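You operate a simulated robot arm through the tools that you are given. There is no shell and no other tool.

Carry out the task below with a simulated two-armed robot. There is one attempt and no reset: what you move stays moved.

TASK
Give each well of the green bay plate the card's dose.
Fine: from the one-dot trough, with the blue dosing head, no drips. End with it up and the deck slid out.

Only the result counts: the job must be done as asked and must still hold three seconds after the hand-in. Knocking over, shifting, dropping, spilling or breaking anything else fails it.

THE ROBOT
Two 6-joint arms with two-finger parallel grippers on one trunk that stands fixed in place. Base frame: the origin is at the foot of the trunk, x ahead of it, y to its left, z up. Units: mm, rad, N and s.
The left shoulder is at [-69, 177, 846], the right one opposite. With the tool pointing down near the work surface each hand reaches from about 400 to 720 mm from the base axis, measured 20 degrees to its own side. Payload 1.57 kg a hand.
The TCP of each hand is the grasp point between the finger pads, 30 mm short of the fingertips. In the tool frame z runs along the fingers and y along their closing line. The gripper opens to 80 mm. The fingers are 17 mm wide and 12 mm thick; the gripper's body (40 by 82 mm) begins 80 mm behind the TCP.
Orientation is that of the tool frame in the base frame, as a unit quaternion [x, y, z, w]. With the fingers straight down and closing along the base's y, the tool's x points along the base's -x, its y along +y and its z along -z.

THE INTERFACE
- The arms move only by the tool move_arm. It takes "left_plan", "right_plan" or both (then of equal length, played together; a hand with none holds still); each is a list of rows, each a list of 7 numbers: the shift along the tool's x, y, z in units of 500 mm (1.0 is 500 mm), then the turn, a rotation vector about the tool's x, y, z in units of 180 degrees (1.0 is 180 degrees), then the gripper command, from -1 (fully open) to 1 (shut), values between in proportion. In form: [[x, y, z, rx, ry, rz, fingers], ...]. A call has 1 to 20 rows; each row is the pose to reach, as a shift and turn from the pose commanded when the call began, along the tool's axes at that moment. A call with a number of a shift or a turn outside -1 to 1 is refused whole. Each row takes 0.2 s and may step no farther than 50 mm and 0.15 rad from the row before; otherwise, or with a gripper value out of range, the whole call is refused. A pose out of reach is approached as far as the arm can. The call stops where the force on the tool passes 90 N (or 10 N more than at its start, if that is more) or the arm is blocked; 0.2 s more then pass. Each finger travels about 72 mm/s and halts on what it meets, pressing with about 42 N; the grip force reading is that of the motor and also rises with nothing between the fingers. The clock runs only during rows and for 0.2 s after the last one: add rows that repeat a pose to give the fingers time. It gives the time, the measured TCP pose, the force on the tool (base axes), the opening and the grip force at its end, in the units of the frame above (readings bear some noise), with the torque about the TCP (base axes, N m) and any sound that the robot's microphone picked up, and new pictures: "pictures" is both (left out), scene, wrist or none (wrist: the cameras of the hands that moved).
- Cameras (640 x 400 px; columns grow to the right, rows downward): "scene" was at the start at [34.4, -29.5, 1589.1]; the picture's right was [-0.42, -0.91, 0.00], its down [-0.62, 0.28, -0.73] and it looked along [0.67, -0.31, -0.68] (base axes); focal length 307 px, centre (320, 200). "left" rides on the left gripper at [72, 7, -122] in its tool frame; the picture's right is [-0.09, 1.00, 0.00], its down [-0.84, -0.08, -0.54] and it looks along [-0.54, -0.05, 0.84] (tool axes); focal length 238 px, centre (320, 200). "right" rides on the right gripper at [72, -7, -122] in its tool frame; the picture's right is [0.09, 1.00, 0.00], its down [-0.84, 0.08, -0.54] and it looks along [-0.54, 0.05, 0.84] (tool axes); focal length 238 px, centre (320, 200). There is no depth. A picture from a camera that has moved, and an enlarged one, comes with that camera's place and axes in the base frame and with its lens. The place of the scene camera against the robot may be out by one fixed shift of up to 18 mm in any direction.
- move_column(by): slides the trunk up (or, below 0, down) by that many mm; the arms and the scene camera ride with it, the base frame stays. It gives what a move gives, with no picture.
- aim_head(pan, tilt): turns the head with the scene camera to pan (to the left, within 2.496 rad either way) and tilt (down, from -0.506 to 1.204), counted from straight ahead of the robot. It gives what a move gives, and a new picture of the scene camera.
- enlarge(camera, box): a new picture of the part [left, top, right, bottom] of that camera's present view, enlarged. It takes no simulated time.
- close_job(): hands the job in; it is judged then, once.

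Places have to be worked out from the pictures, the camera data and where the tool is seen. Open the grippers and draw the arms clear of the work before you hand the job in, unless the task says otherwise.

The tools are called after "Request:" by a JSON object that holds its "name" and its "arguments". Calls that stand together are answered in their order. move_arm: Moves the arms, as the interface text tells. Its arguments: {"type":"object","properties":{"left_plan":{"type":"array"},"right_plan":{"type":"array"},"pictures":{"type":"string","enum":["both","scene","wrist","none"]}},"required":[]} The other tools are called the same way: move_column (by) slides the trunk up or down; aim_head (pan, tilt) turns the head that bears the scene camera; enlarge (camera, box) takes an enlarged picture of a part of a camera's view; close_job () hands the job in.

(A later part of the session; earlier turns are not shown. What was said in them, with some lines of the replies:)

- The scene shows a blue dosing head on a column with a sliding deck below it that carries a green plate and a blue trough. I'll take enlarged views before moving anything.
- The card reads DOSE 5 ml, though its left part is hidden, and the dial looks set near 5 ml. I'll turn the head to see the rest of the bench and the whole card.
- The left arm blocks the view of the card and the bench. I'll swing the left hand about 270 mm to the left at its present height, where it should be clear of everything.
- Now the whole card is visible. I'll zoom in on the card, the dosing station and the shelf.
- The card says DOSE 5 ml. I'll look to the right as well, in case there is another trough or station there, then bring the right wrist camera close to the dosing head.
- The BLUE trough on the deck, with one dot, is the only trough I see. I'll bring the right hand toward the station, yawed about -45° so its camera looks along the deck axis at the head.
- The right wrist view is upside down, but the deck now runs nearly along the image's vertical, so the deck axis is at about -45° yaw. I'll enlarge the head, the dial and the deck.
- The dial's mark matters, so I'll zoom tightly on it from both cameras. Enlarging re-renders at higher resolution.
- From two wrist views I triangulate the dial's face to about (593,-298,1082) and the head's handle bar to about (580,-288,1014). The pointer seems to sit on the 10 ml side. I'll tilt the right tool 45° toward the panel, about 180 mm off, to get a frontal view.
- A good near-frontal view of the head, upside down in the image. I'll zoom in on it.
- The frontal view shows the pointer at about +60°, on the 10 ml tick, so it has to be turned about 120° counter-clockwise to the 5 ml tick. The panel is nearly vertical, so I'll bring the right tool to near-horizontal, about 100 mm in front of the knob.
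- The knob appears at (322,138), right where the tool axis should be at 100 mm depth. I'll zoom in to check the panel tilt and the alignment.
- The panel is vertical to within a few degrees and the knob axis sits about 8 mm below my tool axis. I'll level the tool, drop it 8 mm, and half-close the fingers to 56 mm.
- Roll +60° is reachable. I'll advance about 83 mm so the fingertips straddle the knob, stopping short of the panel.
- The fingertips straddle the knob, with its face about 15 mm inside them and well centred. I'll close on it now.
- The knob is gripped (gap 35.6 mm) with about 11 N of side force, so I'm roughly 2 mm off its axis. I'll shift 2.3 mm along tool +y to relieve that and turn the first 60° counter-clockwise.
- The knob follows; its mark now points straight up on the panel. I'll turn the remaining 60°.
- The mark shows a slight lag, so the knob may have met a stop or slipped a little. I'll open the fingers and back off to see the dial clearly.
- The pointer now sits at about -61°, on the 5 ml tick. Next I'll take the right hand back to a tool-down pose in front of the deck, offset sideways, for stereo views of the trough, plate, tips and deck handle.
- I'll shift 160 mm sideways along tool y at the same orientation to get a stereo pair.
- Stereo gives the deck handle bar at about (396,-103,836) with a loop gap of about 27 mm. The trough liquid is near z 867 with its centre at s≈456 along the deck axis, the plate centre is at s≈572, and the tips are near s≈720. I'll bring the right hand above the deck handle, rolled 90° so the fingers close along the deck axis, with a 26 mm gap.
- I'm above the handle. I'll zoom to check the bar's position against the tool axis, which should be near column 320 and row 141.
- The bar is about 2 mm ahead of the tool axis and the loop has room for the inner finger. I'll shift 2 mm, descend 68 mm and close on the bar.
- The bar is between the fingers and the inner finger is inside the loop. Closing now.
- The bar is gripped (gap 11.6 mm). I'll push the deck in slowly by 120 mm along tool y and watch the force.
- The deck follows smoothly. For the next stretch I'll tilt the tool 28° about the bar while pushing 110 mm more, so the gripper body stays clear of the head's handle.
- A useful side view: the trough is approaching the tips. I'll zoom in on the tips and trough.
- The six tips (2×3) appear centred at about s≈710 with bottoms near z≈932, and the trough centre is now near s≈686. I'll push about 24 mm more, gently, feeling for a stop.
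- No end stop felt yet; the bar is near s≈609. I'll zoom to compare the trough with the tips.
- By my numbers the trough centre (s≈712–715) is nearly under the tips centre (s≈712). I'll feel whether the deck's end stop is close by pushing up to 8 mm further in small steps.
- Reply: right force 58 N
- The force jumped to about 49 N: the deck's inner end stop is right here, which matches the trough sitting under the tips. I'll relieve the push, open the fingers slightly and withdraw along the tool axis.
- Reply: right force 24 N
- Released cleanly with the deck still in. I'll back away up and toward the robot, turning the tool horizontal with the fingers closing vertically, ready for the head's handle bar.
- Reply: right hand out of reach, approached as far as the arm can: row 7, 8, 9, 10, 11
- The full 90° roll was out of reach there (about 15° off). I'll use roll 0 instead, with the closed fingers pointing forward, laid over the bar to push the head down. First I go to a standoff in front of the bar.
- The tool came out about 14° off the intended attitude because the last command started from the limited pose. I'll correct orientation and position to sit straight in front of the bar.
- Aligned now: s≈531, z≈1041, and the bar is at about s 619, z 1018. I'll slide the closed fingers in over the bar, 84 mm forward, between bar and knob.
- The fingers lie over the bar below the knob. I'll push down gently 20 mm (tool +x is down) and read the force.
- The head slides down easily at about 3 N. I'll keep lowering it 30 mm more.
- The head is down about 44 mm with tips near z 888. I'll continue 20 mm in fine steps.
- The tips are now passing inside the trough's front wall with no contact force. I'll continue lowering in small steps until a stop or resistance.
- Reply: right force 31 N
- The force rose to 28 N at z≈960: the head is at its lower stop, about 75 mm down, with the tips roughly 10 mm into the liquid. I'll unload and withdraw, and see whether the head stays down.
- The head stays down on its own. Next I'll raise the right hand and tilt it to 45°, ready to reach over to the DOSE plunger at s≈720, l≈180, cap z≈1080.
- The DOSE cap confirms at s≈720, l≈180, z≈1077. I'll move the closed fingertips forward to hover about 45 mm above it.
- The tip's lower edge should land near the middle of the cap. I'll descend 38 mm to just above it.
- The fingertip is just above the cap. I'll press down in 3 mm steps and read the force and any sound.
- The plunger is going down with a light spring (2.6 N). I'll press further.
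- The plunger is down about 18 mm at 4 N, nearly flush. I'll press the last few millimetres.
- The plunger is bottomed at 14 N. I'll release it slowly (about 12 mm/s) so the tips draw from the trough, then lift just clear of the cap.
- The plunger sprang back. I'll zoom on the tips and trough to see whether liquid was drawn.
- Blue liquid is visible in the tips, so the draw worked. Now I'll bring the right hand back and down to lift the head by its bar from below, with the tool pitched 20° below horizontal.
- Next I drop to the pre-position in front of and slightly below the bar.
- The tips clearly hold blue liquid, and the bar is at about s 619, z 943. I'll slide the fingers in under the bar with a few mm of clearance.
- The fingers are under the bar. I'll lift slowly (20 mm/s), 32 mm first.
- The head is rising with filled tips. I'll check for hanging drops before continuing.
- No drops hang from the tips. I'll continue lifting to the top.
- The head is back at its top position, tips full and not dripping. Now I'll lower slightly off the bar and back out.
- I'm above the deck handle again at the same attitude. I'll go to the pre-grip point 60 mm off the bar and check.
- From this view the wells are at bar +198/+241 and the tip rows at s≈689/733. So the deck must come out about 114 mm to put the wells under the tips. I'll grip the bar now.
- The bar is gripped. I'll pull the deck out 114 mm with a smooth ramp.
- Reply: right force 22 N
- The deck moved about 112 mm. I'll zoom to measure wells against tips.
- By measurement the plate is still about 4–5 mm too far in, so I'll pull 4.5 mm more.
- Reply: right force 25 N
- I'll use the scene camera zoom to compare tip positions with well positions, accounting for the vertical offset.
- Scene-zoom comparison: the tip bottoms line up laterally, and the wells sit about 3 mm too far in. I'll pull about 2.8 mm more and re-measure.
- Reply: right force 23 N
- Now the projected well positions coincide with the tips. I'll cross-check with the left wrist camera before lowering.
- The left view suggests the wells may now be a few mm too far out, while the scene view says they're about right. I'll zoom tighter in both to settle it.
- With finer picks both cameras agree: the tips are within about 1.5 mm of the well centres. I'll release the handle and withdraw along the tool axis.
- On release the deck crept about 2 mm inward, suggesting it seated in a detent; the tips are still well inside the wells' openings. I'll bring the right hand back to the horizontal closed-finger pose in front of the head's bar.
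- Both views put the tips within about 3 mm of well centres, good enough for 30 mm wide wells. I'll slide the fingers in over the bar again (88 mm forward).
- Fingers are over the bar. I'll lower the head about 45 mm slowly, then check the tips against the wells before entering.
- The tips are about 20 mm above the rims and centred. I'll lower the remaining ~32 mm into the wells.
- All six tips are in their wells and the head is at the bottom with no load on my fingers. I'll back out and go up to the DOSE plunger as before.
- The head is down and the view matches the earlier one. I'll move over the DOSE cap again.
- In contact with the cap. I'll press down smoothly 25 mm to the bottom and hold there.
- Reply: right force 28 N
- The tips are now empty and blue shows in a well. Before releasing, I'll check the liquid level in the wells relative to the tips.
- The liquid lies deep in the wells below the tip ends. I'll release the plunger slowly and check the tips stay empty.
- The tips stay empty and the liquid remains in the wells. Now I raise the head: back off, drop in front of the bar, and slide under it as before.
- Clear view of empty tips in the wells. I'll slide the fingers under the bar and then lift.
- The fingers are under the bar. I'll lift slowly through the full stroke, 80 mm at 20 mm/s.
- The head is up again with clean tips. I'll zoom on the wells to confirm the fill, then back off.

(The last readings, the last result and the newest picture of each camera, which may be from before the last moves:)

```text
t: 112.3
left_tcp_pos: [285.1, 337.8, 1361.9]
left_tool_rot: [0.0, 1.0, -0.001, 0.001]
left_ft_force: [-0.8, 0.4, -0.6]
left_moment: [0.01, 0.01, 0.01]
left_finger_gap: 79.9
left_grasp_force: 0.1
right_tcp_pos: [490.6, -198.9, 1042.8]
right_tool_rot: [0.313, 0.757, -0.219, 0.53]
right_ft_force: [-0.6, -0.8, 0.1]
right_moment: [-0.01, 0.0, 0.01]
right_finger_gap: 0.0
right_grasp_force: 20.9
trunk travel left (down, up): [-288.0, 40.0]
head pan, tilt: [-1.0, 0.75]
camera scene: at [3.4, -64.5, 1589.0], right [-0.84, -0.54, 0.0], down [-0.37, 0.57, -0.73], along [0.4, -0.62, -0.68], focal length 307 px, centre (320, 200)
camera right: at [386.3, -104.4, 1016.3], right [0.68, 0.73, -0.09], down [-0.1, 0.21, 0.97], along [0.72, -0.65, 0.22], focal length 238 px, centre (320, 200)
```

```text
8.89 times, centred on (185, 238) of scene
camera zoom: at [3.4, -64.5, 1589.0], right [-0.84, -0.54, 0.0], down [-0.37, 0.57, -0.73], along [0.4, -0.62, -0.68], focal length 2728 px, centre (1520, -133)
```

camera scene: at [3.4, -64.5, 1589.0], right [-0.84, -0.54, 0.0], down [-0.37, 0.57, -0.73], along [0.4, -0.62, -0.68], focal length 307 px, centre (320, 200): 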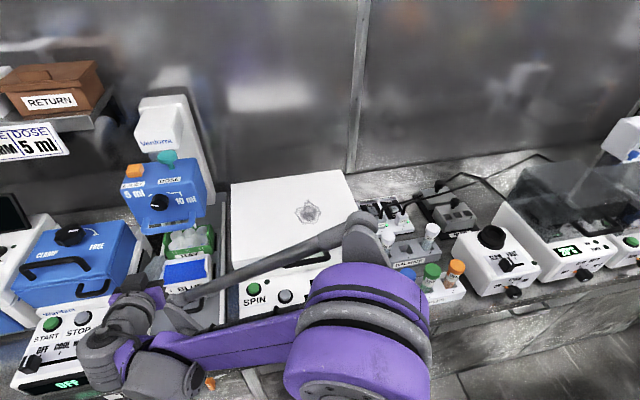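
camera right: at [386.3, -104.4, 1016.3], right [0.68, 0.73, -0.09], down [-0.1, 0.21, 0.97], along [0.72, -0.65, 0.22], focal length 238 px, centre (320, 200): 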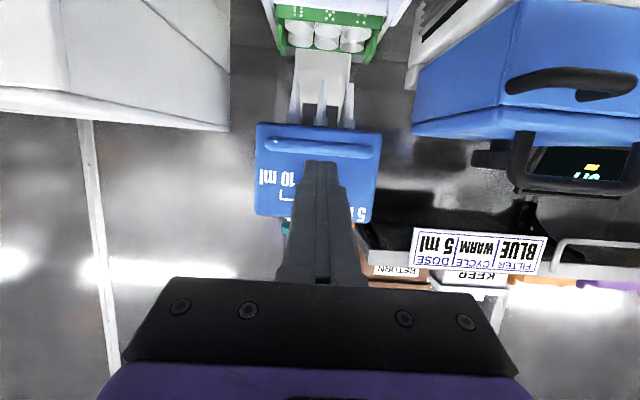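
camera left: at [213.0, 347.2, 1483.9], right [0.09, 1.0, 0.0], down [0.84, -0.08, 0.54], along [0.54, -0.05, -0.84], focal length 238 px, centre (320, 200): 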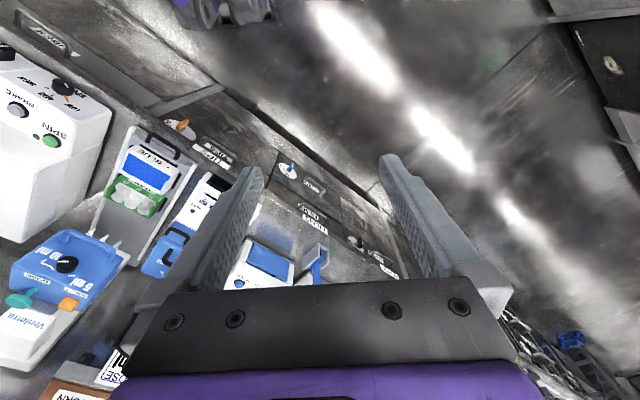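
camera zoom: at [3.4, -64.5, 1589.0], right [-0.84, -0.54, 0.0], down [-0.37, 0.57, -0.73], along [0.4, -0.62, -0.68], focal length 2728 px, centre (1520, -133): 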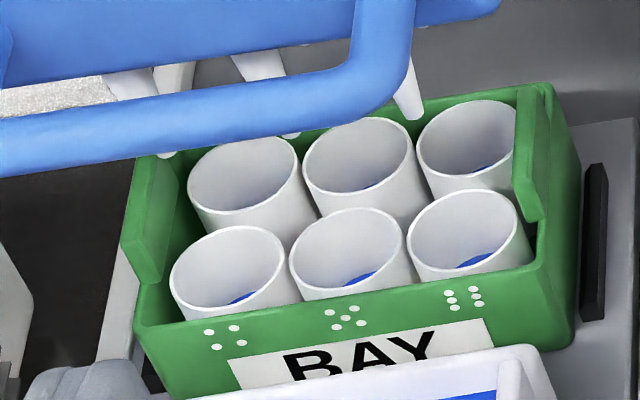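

The wells show blue liquid and the tips are empty. Now I'll bring the right hand over the deck handle (bar near s≈495) with the tool vertical and rolled 90° to pull the deck fully out.

Request:
{"name": "move_arm", "arguments": {"right_plan": [[0.016, 0, 0.007, 0.0232, 0.0232, 0.0332, 0.35], [0.0319, 0, 0.0139, 0.0464, 0.0464, 0.0663, 0.35], [0.0479, 0.001, 0.0209, 0.0696, 0.0696, 0.0995, 0.35], [0.0639, 0.001, 0.0278, 0.0929, 0.0929, 0.1326, 0.35], [0.0798, 0.001, 0.0348, 0.1161, 0.1161, 0.1658, 0.35], [0.0958, 0.001, 0.0417, 0.1393, 0.1393, 0.199, 0.35], [0.1118, 0.001, 0.0487, 0.1625, 0.1625, 0.2321, 0.35], [0.1278, 0.002, 0.0556, 0.1857, 0.1857, 0.2653, 0.35], [0.1437, 0.002, 0.0626, 0.2089, 0.2089, 0.2985, 0.35], [0.1597, 0.002, 0.0695, 0.2322, 0.2322, 0.3316, 0.35], [0.1757, 0.002, 0.0765, 0.2554, 0.2554, 0.3648, 0.35], [0.1916, 0.002, 0.0834, 0.2786, 0.2786, 0.3979, 0.35], [0.2076, 0.0028, 0.0904, 0.3018, 0.3018, 0.4311, 0.35], [0.2076, 0.0028, 0.0904, 0.3018, 0.3018, 0.4311, 0.35]], "pictures": "both"}}

Request:
{"name": "enlarge", "arguments": {"camera": "right", "box": [250, 60, 410, 200]}}

```text
t: 115.3
left_tcp_pos: [285.5, 337.7, 1362.6]
left_tool_rot: [0.0, 1.0, 0.0, -0.001]
left_ft_force: [0.6, -0.2, 0.0]
left_moment: [-0.01, -0.01, 0.02]
left_finger_gap: 80.1
left_grasp_force: 0.1
right_tcp_pos: [496.9, -204.5, 930.9]
right_tool_rot: [0.924, 0.382, -0.001, 0.0]
right_ft_force: [0.0, -0.7, -0.3]
right_moment: [0.05, -0.01, -0.01]
right_finger_gap: 26.4
right_grasp_force: 0.0
trunk travel left (down, up): [-288.0, 40.0]
head pan, tilt: [-1.0, 0.75]
camera scene: at [3.8, -64.3, 1589.0], right [-0.84, -0.54, 0.0], down [-0.37, 0.57, -0.73], along [0.4, -0.62, -0.68], focal length 307 px, centre (320, 200)
camera right: at [541.4, -148.2, 1051.8], right [0.77, -0.64, 0.0], down [-0.54, -0.65, 0.54], along [-0.35, -0.42, -0.84], focal length 238 px, centre (320, 200)
```

scene: 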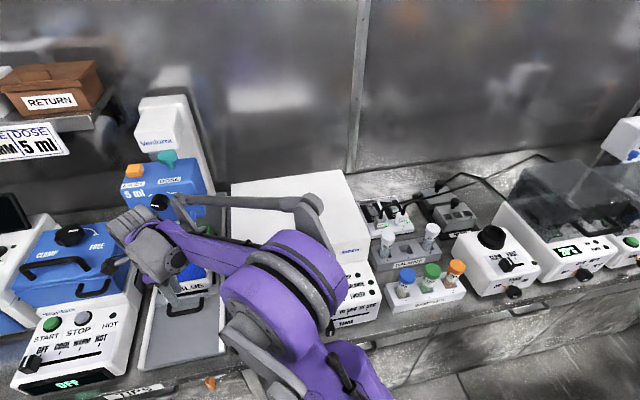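
right: 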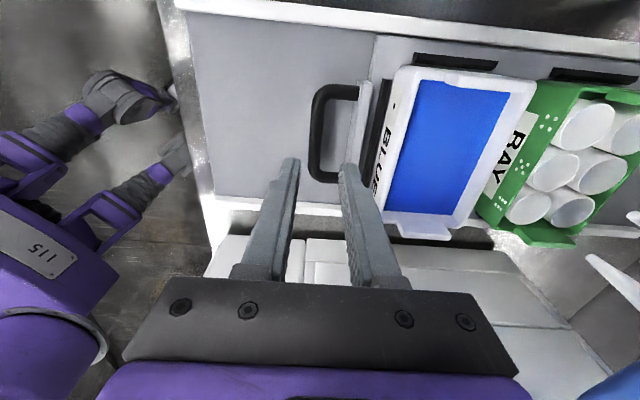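

```text
2.86 times, centred on (330, 130) of right
camera zoom: at [541.4, -148.2, 1051.8], right [0.77, -0.64, 0.0], down [-0.54, -0.65, 0.54], along [-0.35, -0.42, -0.84], focal length 681 px, centre (291, 400)
```

zoom: 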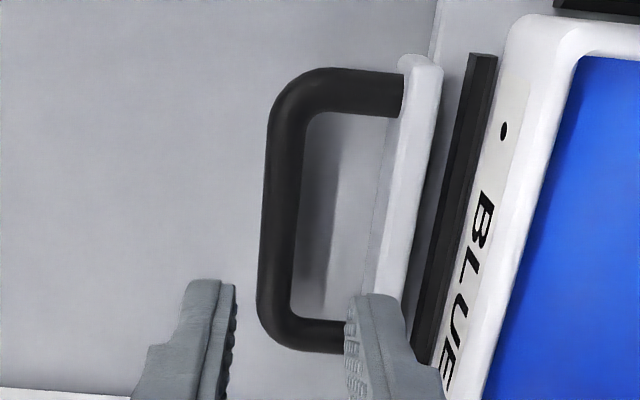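

The bar is about 4 mm nearer to me than the tool axis. I'll correct that, descend 70 mm and grip.

Request:
{"name": "move_arm", "arguments": {"right_plan": [[0, -0.0076, 0.04, 0, 0, 0, 0.35], [0, -0.0076, 0.08, 0, 0, 0, 0.35], [0, -0.0076, 0.115, 0, 0, 0, 0.35], [0, -0.0076, 0.1405, 0, 0, 0, 0.35], [0, -0.0076, 0.1405, 0, 0, 0, 0.35]], "pictures": "wrist"}}

Request:
{"name": "enlarge", "arguments": {"camera": "right", "box": [250, 70, 410, 220]}}

```text
t: 116.5
left_tcp_pos: [284.8, 337.9, 1362.4]
left_tool_rot: [-0.001, 1.0, 0.0, -0.001]
left_ft_force: [1.0, 1.5, 0.6]
left_moment: [0.01, -0.02, 0.01]
left_finger_gap: 79.8
left_grasp_force: 0.2
right_tcp_pos: [494.1, -201.8, 861.0]
right_tool_rot: [0.924, 0.383, 0.0, -0.001]
right_ft_force: [-0.3, 0.0, 0.1]
right_moment: [0.02, -0.01, 0.01]
right_finger_gap: 26.1
right_grasp_force: 0.0
trunk travel left (down, up): [-288.0, 40.0]
head pan, tilt: [-1.0, 0.75]
camera right: at [538.9, -145.7, 981.3], right [0.77, -0.64, 0.0], down [-0.54, -0.65, 0.54], along [-0.35, -0.42, -0.84], focal length 238 px, centre (320, 200)
```

right: 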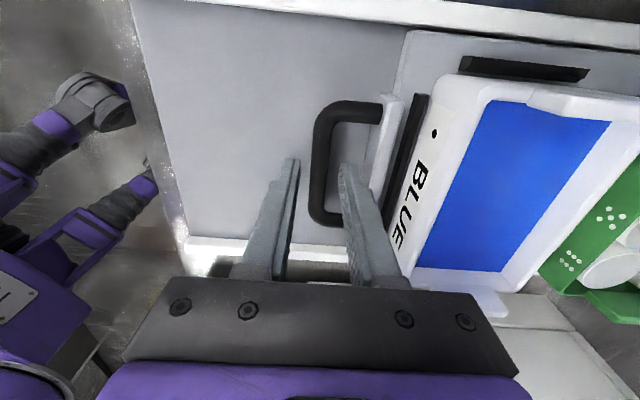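

```text
2.67 times, centred on (330, 145) of right
camera zoom: at [538.9, -145.7, 981.3], right [0.77, -0.64, 0.0], down [-0.54, -0.65, 0.54], along [-0.35, -0.42, -0.84], focal length 636 px, centre (293, 347)
```

zoom: 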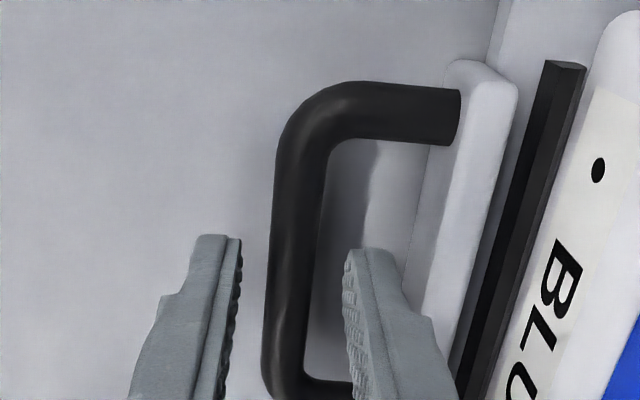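

The bar is centred between the fingers. I'll close and pull the deck all the way out, 138 mm.

Request:
{"name": "move_arm", "arguments": {"right_plan": [[0, 0, 0, 0, 0, 0, 1], [0, 0, 0, 0, 0, 0, 1], [0, 0, 0, 0, 0, 0, 1], [0, -0.004, 0, 0, 0, 0, 1], [0, -0.014, 0, 0, 0, 0, 1], [0, -0.03, 0, 0, 0, 0, 1], [0, -0.05, 0, 0, 0, 0, 1], [0, -0.07, 0, 0, 0, 0, 1], [0, -0.09, 0, 0, 0, 0, 1], [0, -0.11, 0, 0, 0, 0, 1], [0, -0.13, 0, 0, 0, 0, 1], [0, -0.15, 0, 0, 0, 0, 1], [0, -0.17, 0, 0, 0, 0, 1], [0, -0.19, 0, 0, 0, 0, 1], [0, -0.21, 0, 0, 0, 0, 1], [0, -0.23, 0, 0, 0, 0, 1], [0, -0.246, 0, 0, 0, 0, 1], [0, -0.26, 0, 0, 0, 0, 1], [0, -0.27, 0, 0, 0, 0, 1], [0, -0.275, 0, 0, 0, 0, 1]], "pictures": "both"}}

```text
t: 120.7
left_tcp_pos: [285.9, 337.0, 1362.4]
left_tool_rot: [0.0, 1.0, 0.0, 0.0]
left_ft_force: [0.3, 0.0, 0.0]
left_moment: [-0.01, -0.01, 0.01]
left_finger_gap: 80.0
left_grasp_force: 0.0
right_tcp_pos: [397.4, -104.7, 861.1]
right_tool_rot: [0.924, 0.383, -0.001, -0.001]
right_ft_force: [-2.8, -2.9, -15.8]
right_moment: [-0.07, 0.09, 0.51]
right_finger_gap: 11.9
right_grasp_force: 29.1
trunk travel left (down, up): [-288.0, 40.0]
head pan, tilt: [-1.0, 0.75]
camera scene: at [4.7, -65.6, 1588.8], right [-0.84, -0.54, 0.0], down [-0.37, 0.57, -0.73], along [0.4, -0.61, -0.68], focal length 307 px, centre (320, 200)
camera right: at [442.3, -49.1, 981.3], right [0.77, -0.64, 0.0], down [-0.54, -0.65, 0.54], along [-0.35, -0.42, -0.84], focal length 238 px, centre (320, 200)
```

scene: 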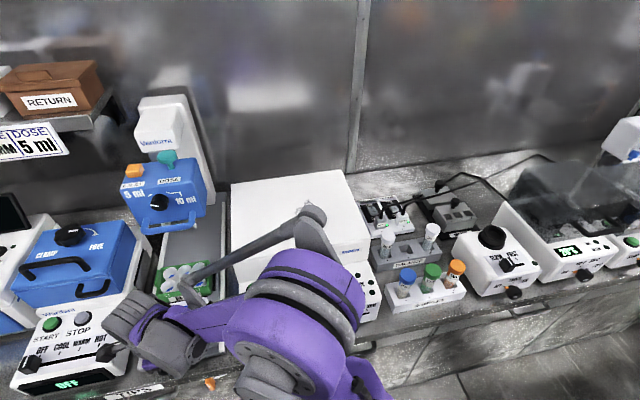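
right: 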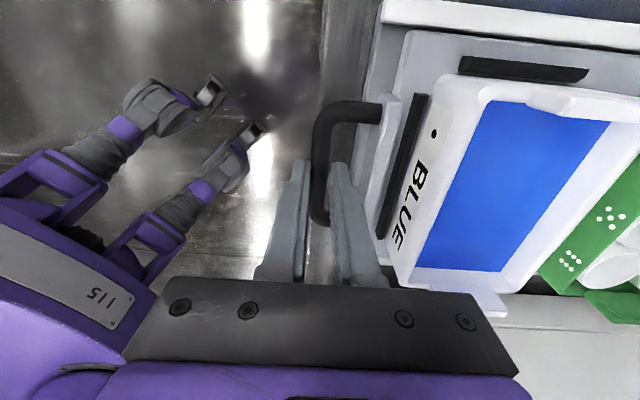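

The deck is nearly at its outer stop. I'll ease it 4 mm further to feel the stop.

Request:
{"name": "move_arm", "arguments": {"right_plan": [[0, -0.003, 0, 0, 0, 0, 1], [0, -0.006, 0, 0, 0, 0, 1], [0, -0.008, 0, 0, 0, 0, 1], [0, -0.008, 0, 0, 0, 0, 1]], "pictures": "none"}}

```text
t: 121.7
left_tcp_pos: [289.2, 335.1, 1363.6]
left_tool_rot: [-0.001, 1.0, 0.001, -0.001]
left_ft_force: [-0.3, -1.0, -0.5]
left_moment: [0.0, 0.0, -0.02]
left_finger_gap: 79.9
left_grasp_force: 0.0
right_tcp_pos: [396.7, -104.8, 861.0]
right_tool_rot: [0.924, 0.382, 0.001, 0.001]
right_ft_force: [22.6, -26.4, -12.0]
right_moment: [-0.23, -0.79, 0.42]
right_finger_gap: 11.6
right_grasp_force: 29.0
trunk travel left (down, up): [-288.0, 40.0]
head pan, tilt: [-1.0, 0.75]
```

A 35 N reaction: the deck is at its outer stop. I'll relieve the pull, open and lift straight up.

Request:
{"name": "move_arm", "arguments": {"right_plan": [[0, 0.007, 0, 0, 0, 0, 1], [0, 0.007, 0, 0, 0, 0, 1], [0, 0.007, 0, 0, 0, 0, 0.35], [0, 0.007, 0, 0, 0, 0, 0.35], [0, 0.007, -0.02, 0, 0, 0, 0.35], [0, 0.007, -0.06, 0, 0, 0, 0.35], [0, 0.007, -0.14, 0, 0, 0, 0.35], [0, 0.007, -0.22, 0, 0, 0, 0.35], [0, 0.007, -0.3, 0, 0, 0, 0.35]], "pictures": "both"}}

Request:
{"name": "enlarge", "arguments": {"camera": "right", "box": [280, 40, 640, 260]}}

```text
t: 123.7
left_tcp_pos: [285.9, 338.0, 1363.2]
left_tool_rot: [0.0, 1.0, 0.0, 0.0]
left_ft_force: [0.3, -0.8, 0.2]
left_moment: [0.01, -0.04, 0.0]
left_finger_gap: 79.7
left_grasp_force: 0.1
right_tcp_pos: [395.1, -101.9, 1010.9]
right_tool_rot: [0.924, 0.382, 0.0, -0.001]
right_ft_force: [0.6, -0.2, 0.1]
right_moment: [0.01, 0.0, 0.03]
right_finger_gap: 25.8
right_grasp_force: 0.0
trunk travel left (down, up): [-288.0, 40.0]
head pan, tilt: [-1.0, 0.75]
camera scene: at [3.3, -64.6, 1589.0], right [-0.84, -0.54, 0.0], down [-0.37, 0.57, -0.73], along [0.4, -0.62, -0.68], focal length 307 px, centre (320, 200)
camera right: at [440.6, -46.8, 1131.0], right [0.77, -0.64, 0.0], down [-0.54, -0.65, 0.54], along [-0.35, -0.42, -0.84], focal length 238 px, centre (320, 200)
```

scene: 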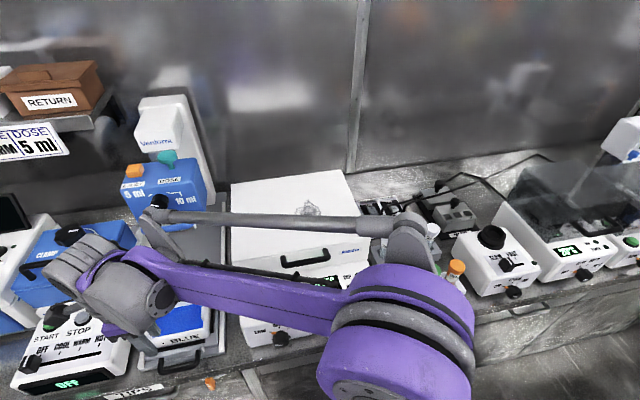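
right: 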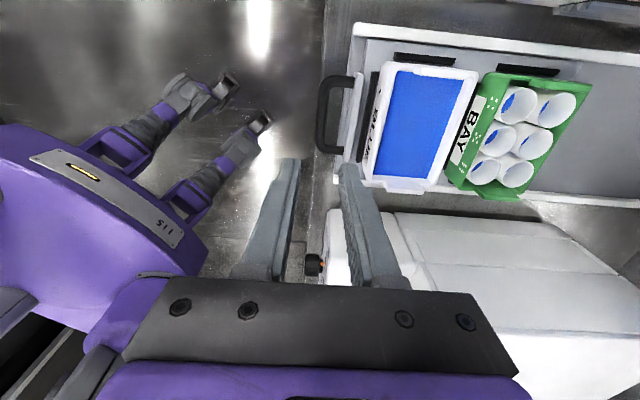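

```text
1.78 times, centred on (460, 150) of right
camera zoom: at [440.6, -46.8, 1131.0], right [0.77, -0.64, 0.0], down [-0.54, -0.65, 0.54], along [-0.35, -0.42, -0.84], focal length 424 px, centre (71, 289)
```

zoom: 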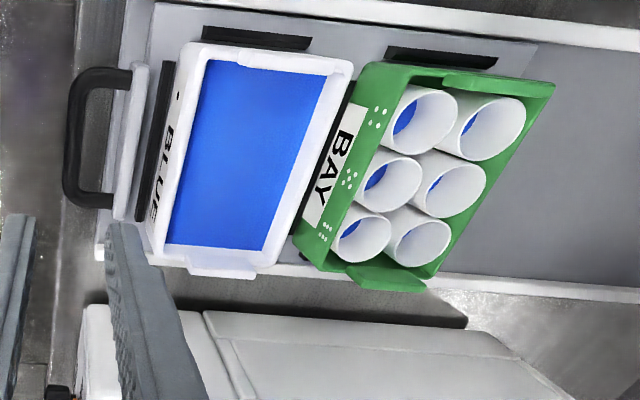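

The wells hold blue liquid and I see no spill on the deck. I'll raise the right hand clear, turn it back and open it at a parked pose.

Request:
{"name": "move_arm", "arguments": {"right_plan": [[0, 0, -0.08, 0, 0, 0, -0.2], [0, 0, -0.16, 0, 0, 0, -0.6], [0, 0, -0.24, 0, 0, -0.02, -1], [0, 0, -0.32, 0, 0, -0.06, -1], [-0.03, 0.011, -0.36, 0, 0, -0.105, -1], [-0.06, 0.021, -0.39, 0, 0, -0.15, -1], [-0.09, 0.032, -0.42, 0, 0, -0.195, -1], [-0.12, 0.042, -0.45, 0, 0, -0.24, -1], [-0.15, 0.053, -0.48, 0, 0, -0.285, -1], [-0.18, 0.063, -0.5, 0, 0, -0.33, -1], [-0.21, 0.074, -0.52, 0, 0, -0.375, -1], [-0.24, 0.084, -0.54, 0, 0, -0.42, -1], [-0.27, 0.095, -0.56, 0, 0, -0.465, -1], [-0.3, 0.106, -0.58, 0, 0, -0.51, -1], [-0.33, 0.116, -0.6, 0, 0, -0.555, -1], [-0.36, 0.127, -0.615, 0, 0, -0.6, -1], [-0.39, 0.137, -0.63, 0, 0, -0.645, -1], [-0.414, 0.1456, -0.638, 0, 0, -0.69, -1], [-0.414, 0.1456, -0.638, 0, 0, -0.735, -1], [-0.414, 0.1456, -0.638, 0, 0, -0.75, -1]], "pictures": "both"}}

Request:
{"name": "enlarge", "arguments": {"camera": "right", "box": [270, 100, 430, 260]}}

Request:
{"name": "enlarge", "arguments": {"camera": "scene", "box": [110, 130, 250, 380]}}

Request:
{"name": "enlarge", "arguments": {"camera": "scene", "box": [130, 240, 230, 300]}}

Request:
{"name": "enlarge", "arguments": {"camera": "left", "box": [0, 100, 230, 340]}}

```text
t: 127.9
left_tcp_pos: [286.0, 336.8, 1362.0]
left_tool_rot: [0.0, 1.0, 0.0, 0.0]
left_ft_force: [0.4, 0.3, -0.6]
left_moment: [0.01, 0.04, -0.03]
left_finger_gap: 80.1
left_grasp_force: 0.0
right_tcp_pos: [300.0, -300.5, 1329.3]
right_tool_rot: [0.0, 1.0, 0.0, 0.0]
right_ft_force: [0.4, 0.4, 0.3]
right_moment: [0.02, 0.01, -0.03]
right_finger_gap: 79.8
right_grasp_force: 0.0
trunk travel left (down, up): [-288.0, 40.0]
head pan, tilt: [-1.0, 0.75]
camera scene: at [3.9, -64.8, 1589.0], right [-0.84, -0.54, 0.0], down [-0.37, 0.57, -0.73], along [0.4, -0.62, -0.68], focal length 307 px, centre (320, 200)
camera right: at [228.0, -307.8, 1450.4], right [-0.09, 1.0, 0.0], down [0.84, 0.08, 0.54], along [0.54, 0.05, -0.84], focal length 238 px, centre (320, 200)
```

scene: 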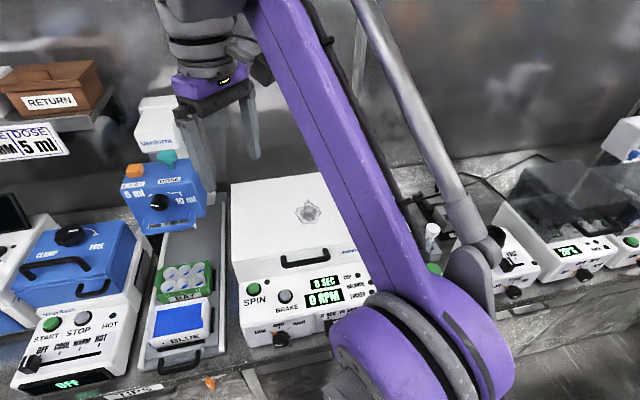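
right: 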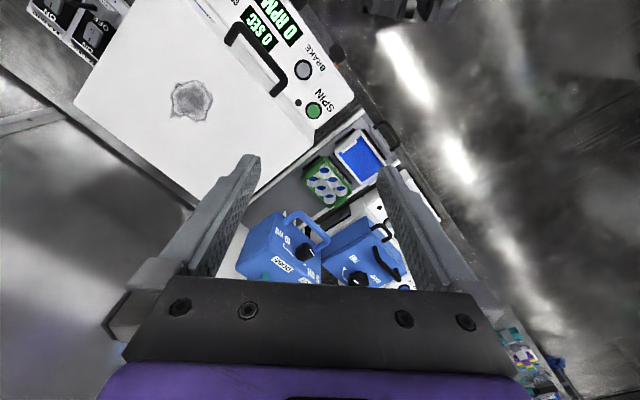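

```text
2.50 times, centred on (350, 180) of right
camera zoom: at [228.0, -307.8, 1450.4], right [-0.09, 1.0, 0.0], down [0.84, 0.08, 0.54], along [0.54, 0.05, -0.84], focal length 596 px, centre (245, 250)
```

zoom: 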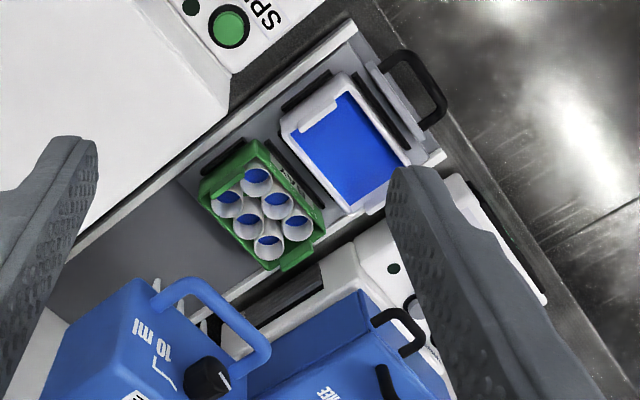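

```text
1.60 times, centred on (180, 255) of scene
camera zoom: at [3.9, -64.8, 1589.0], right [-0.84, -0.54, 0.0], down [-0.37, 0.57, -0.73], along [0.4, -0.62, -0.68], focal length 491 px, centre (544, 112)
```

zoom: 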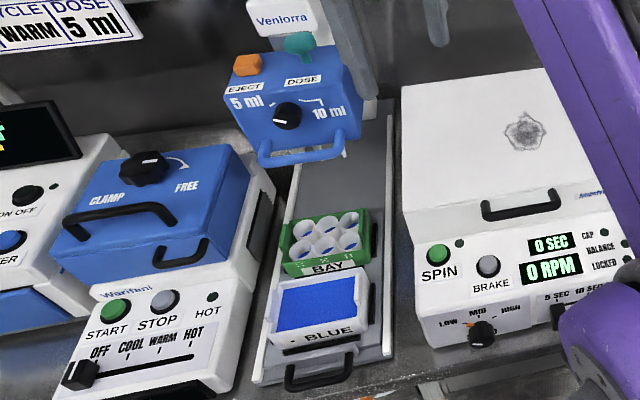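

```text
6.40 times, centred on (180, 270) of scene
camera zoom: at [3.9, -64.8, 1589.0], right [-0.84, -0.54, 0.0], down [-0.37, 0.57, -0.73], along [0.4, -0.62, -0.68], focal length 1964 px, centre (1216, -248)
```

zoom: 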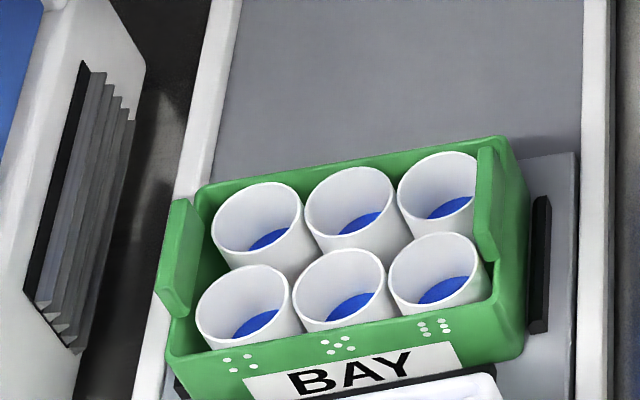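

```text
1.67 times, centred on (115, 220) of left
camera zoom: at [212.8, 344.9, 1484.3], right [0.09, 1.0, 0.0], down [0.84, -0.08, 0.54], along [0.54, -0.05, -0.84], focal length 397 px, centre (662, 167)
```

zoom: 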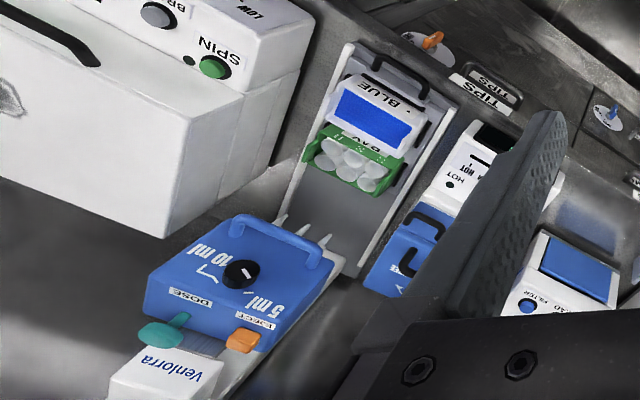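

All six wells hold equal blue doses and the tips are empty. The dial is on 5 ml, the head is up, the deck is at its outer stop, no drips are visible, and both arms are clear with grippers open. I'm handing the job in.

Request:
{"name": "close_job", "arguments": {}}

```text
The job is handed in.
```

I gave all six wells of the green bay plate a dose from the one-dot blue trough, using the blue dosing head. The job is handed in, but no verdict has come back yet.

- **Dose:** the card says 5 ml, but the dial was set to 10 ml, so I turned it to 5 ml before drawing. There is no volume readout. I'm going by the dial mark and by the wells, which look evenly filled.
- **Drips:** I saw none on the deck, the plate or the tips at any point.
- **End state:** the head is up with empty tips, the deck is slid out to its stop, and both arms are clear with grippers open.
- **Plate position:** after I lined up the wells under the tips, the deck shifted about 2 mm when I let go of it. The tips still went into the wells without touching.
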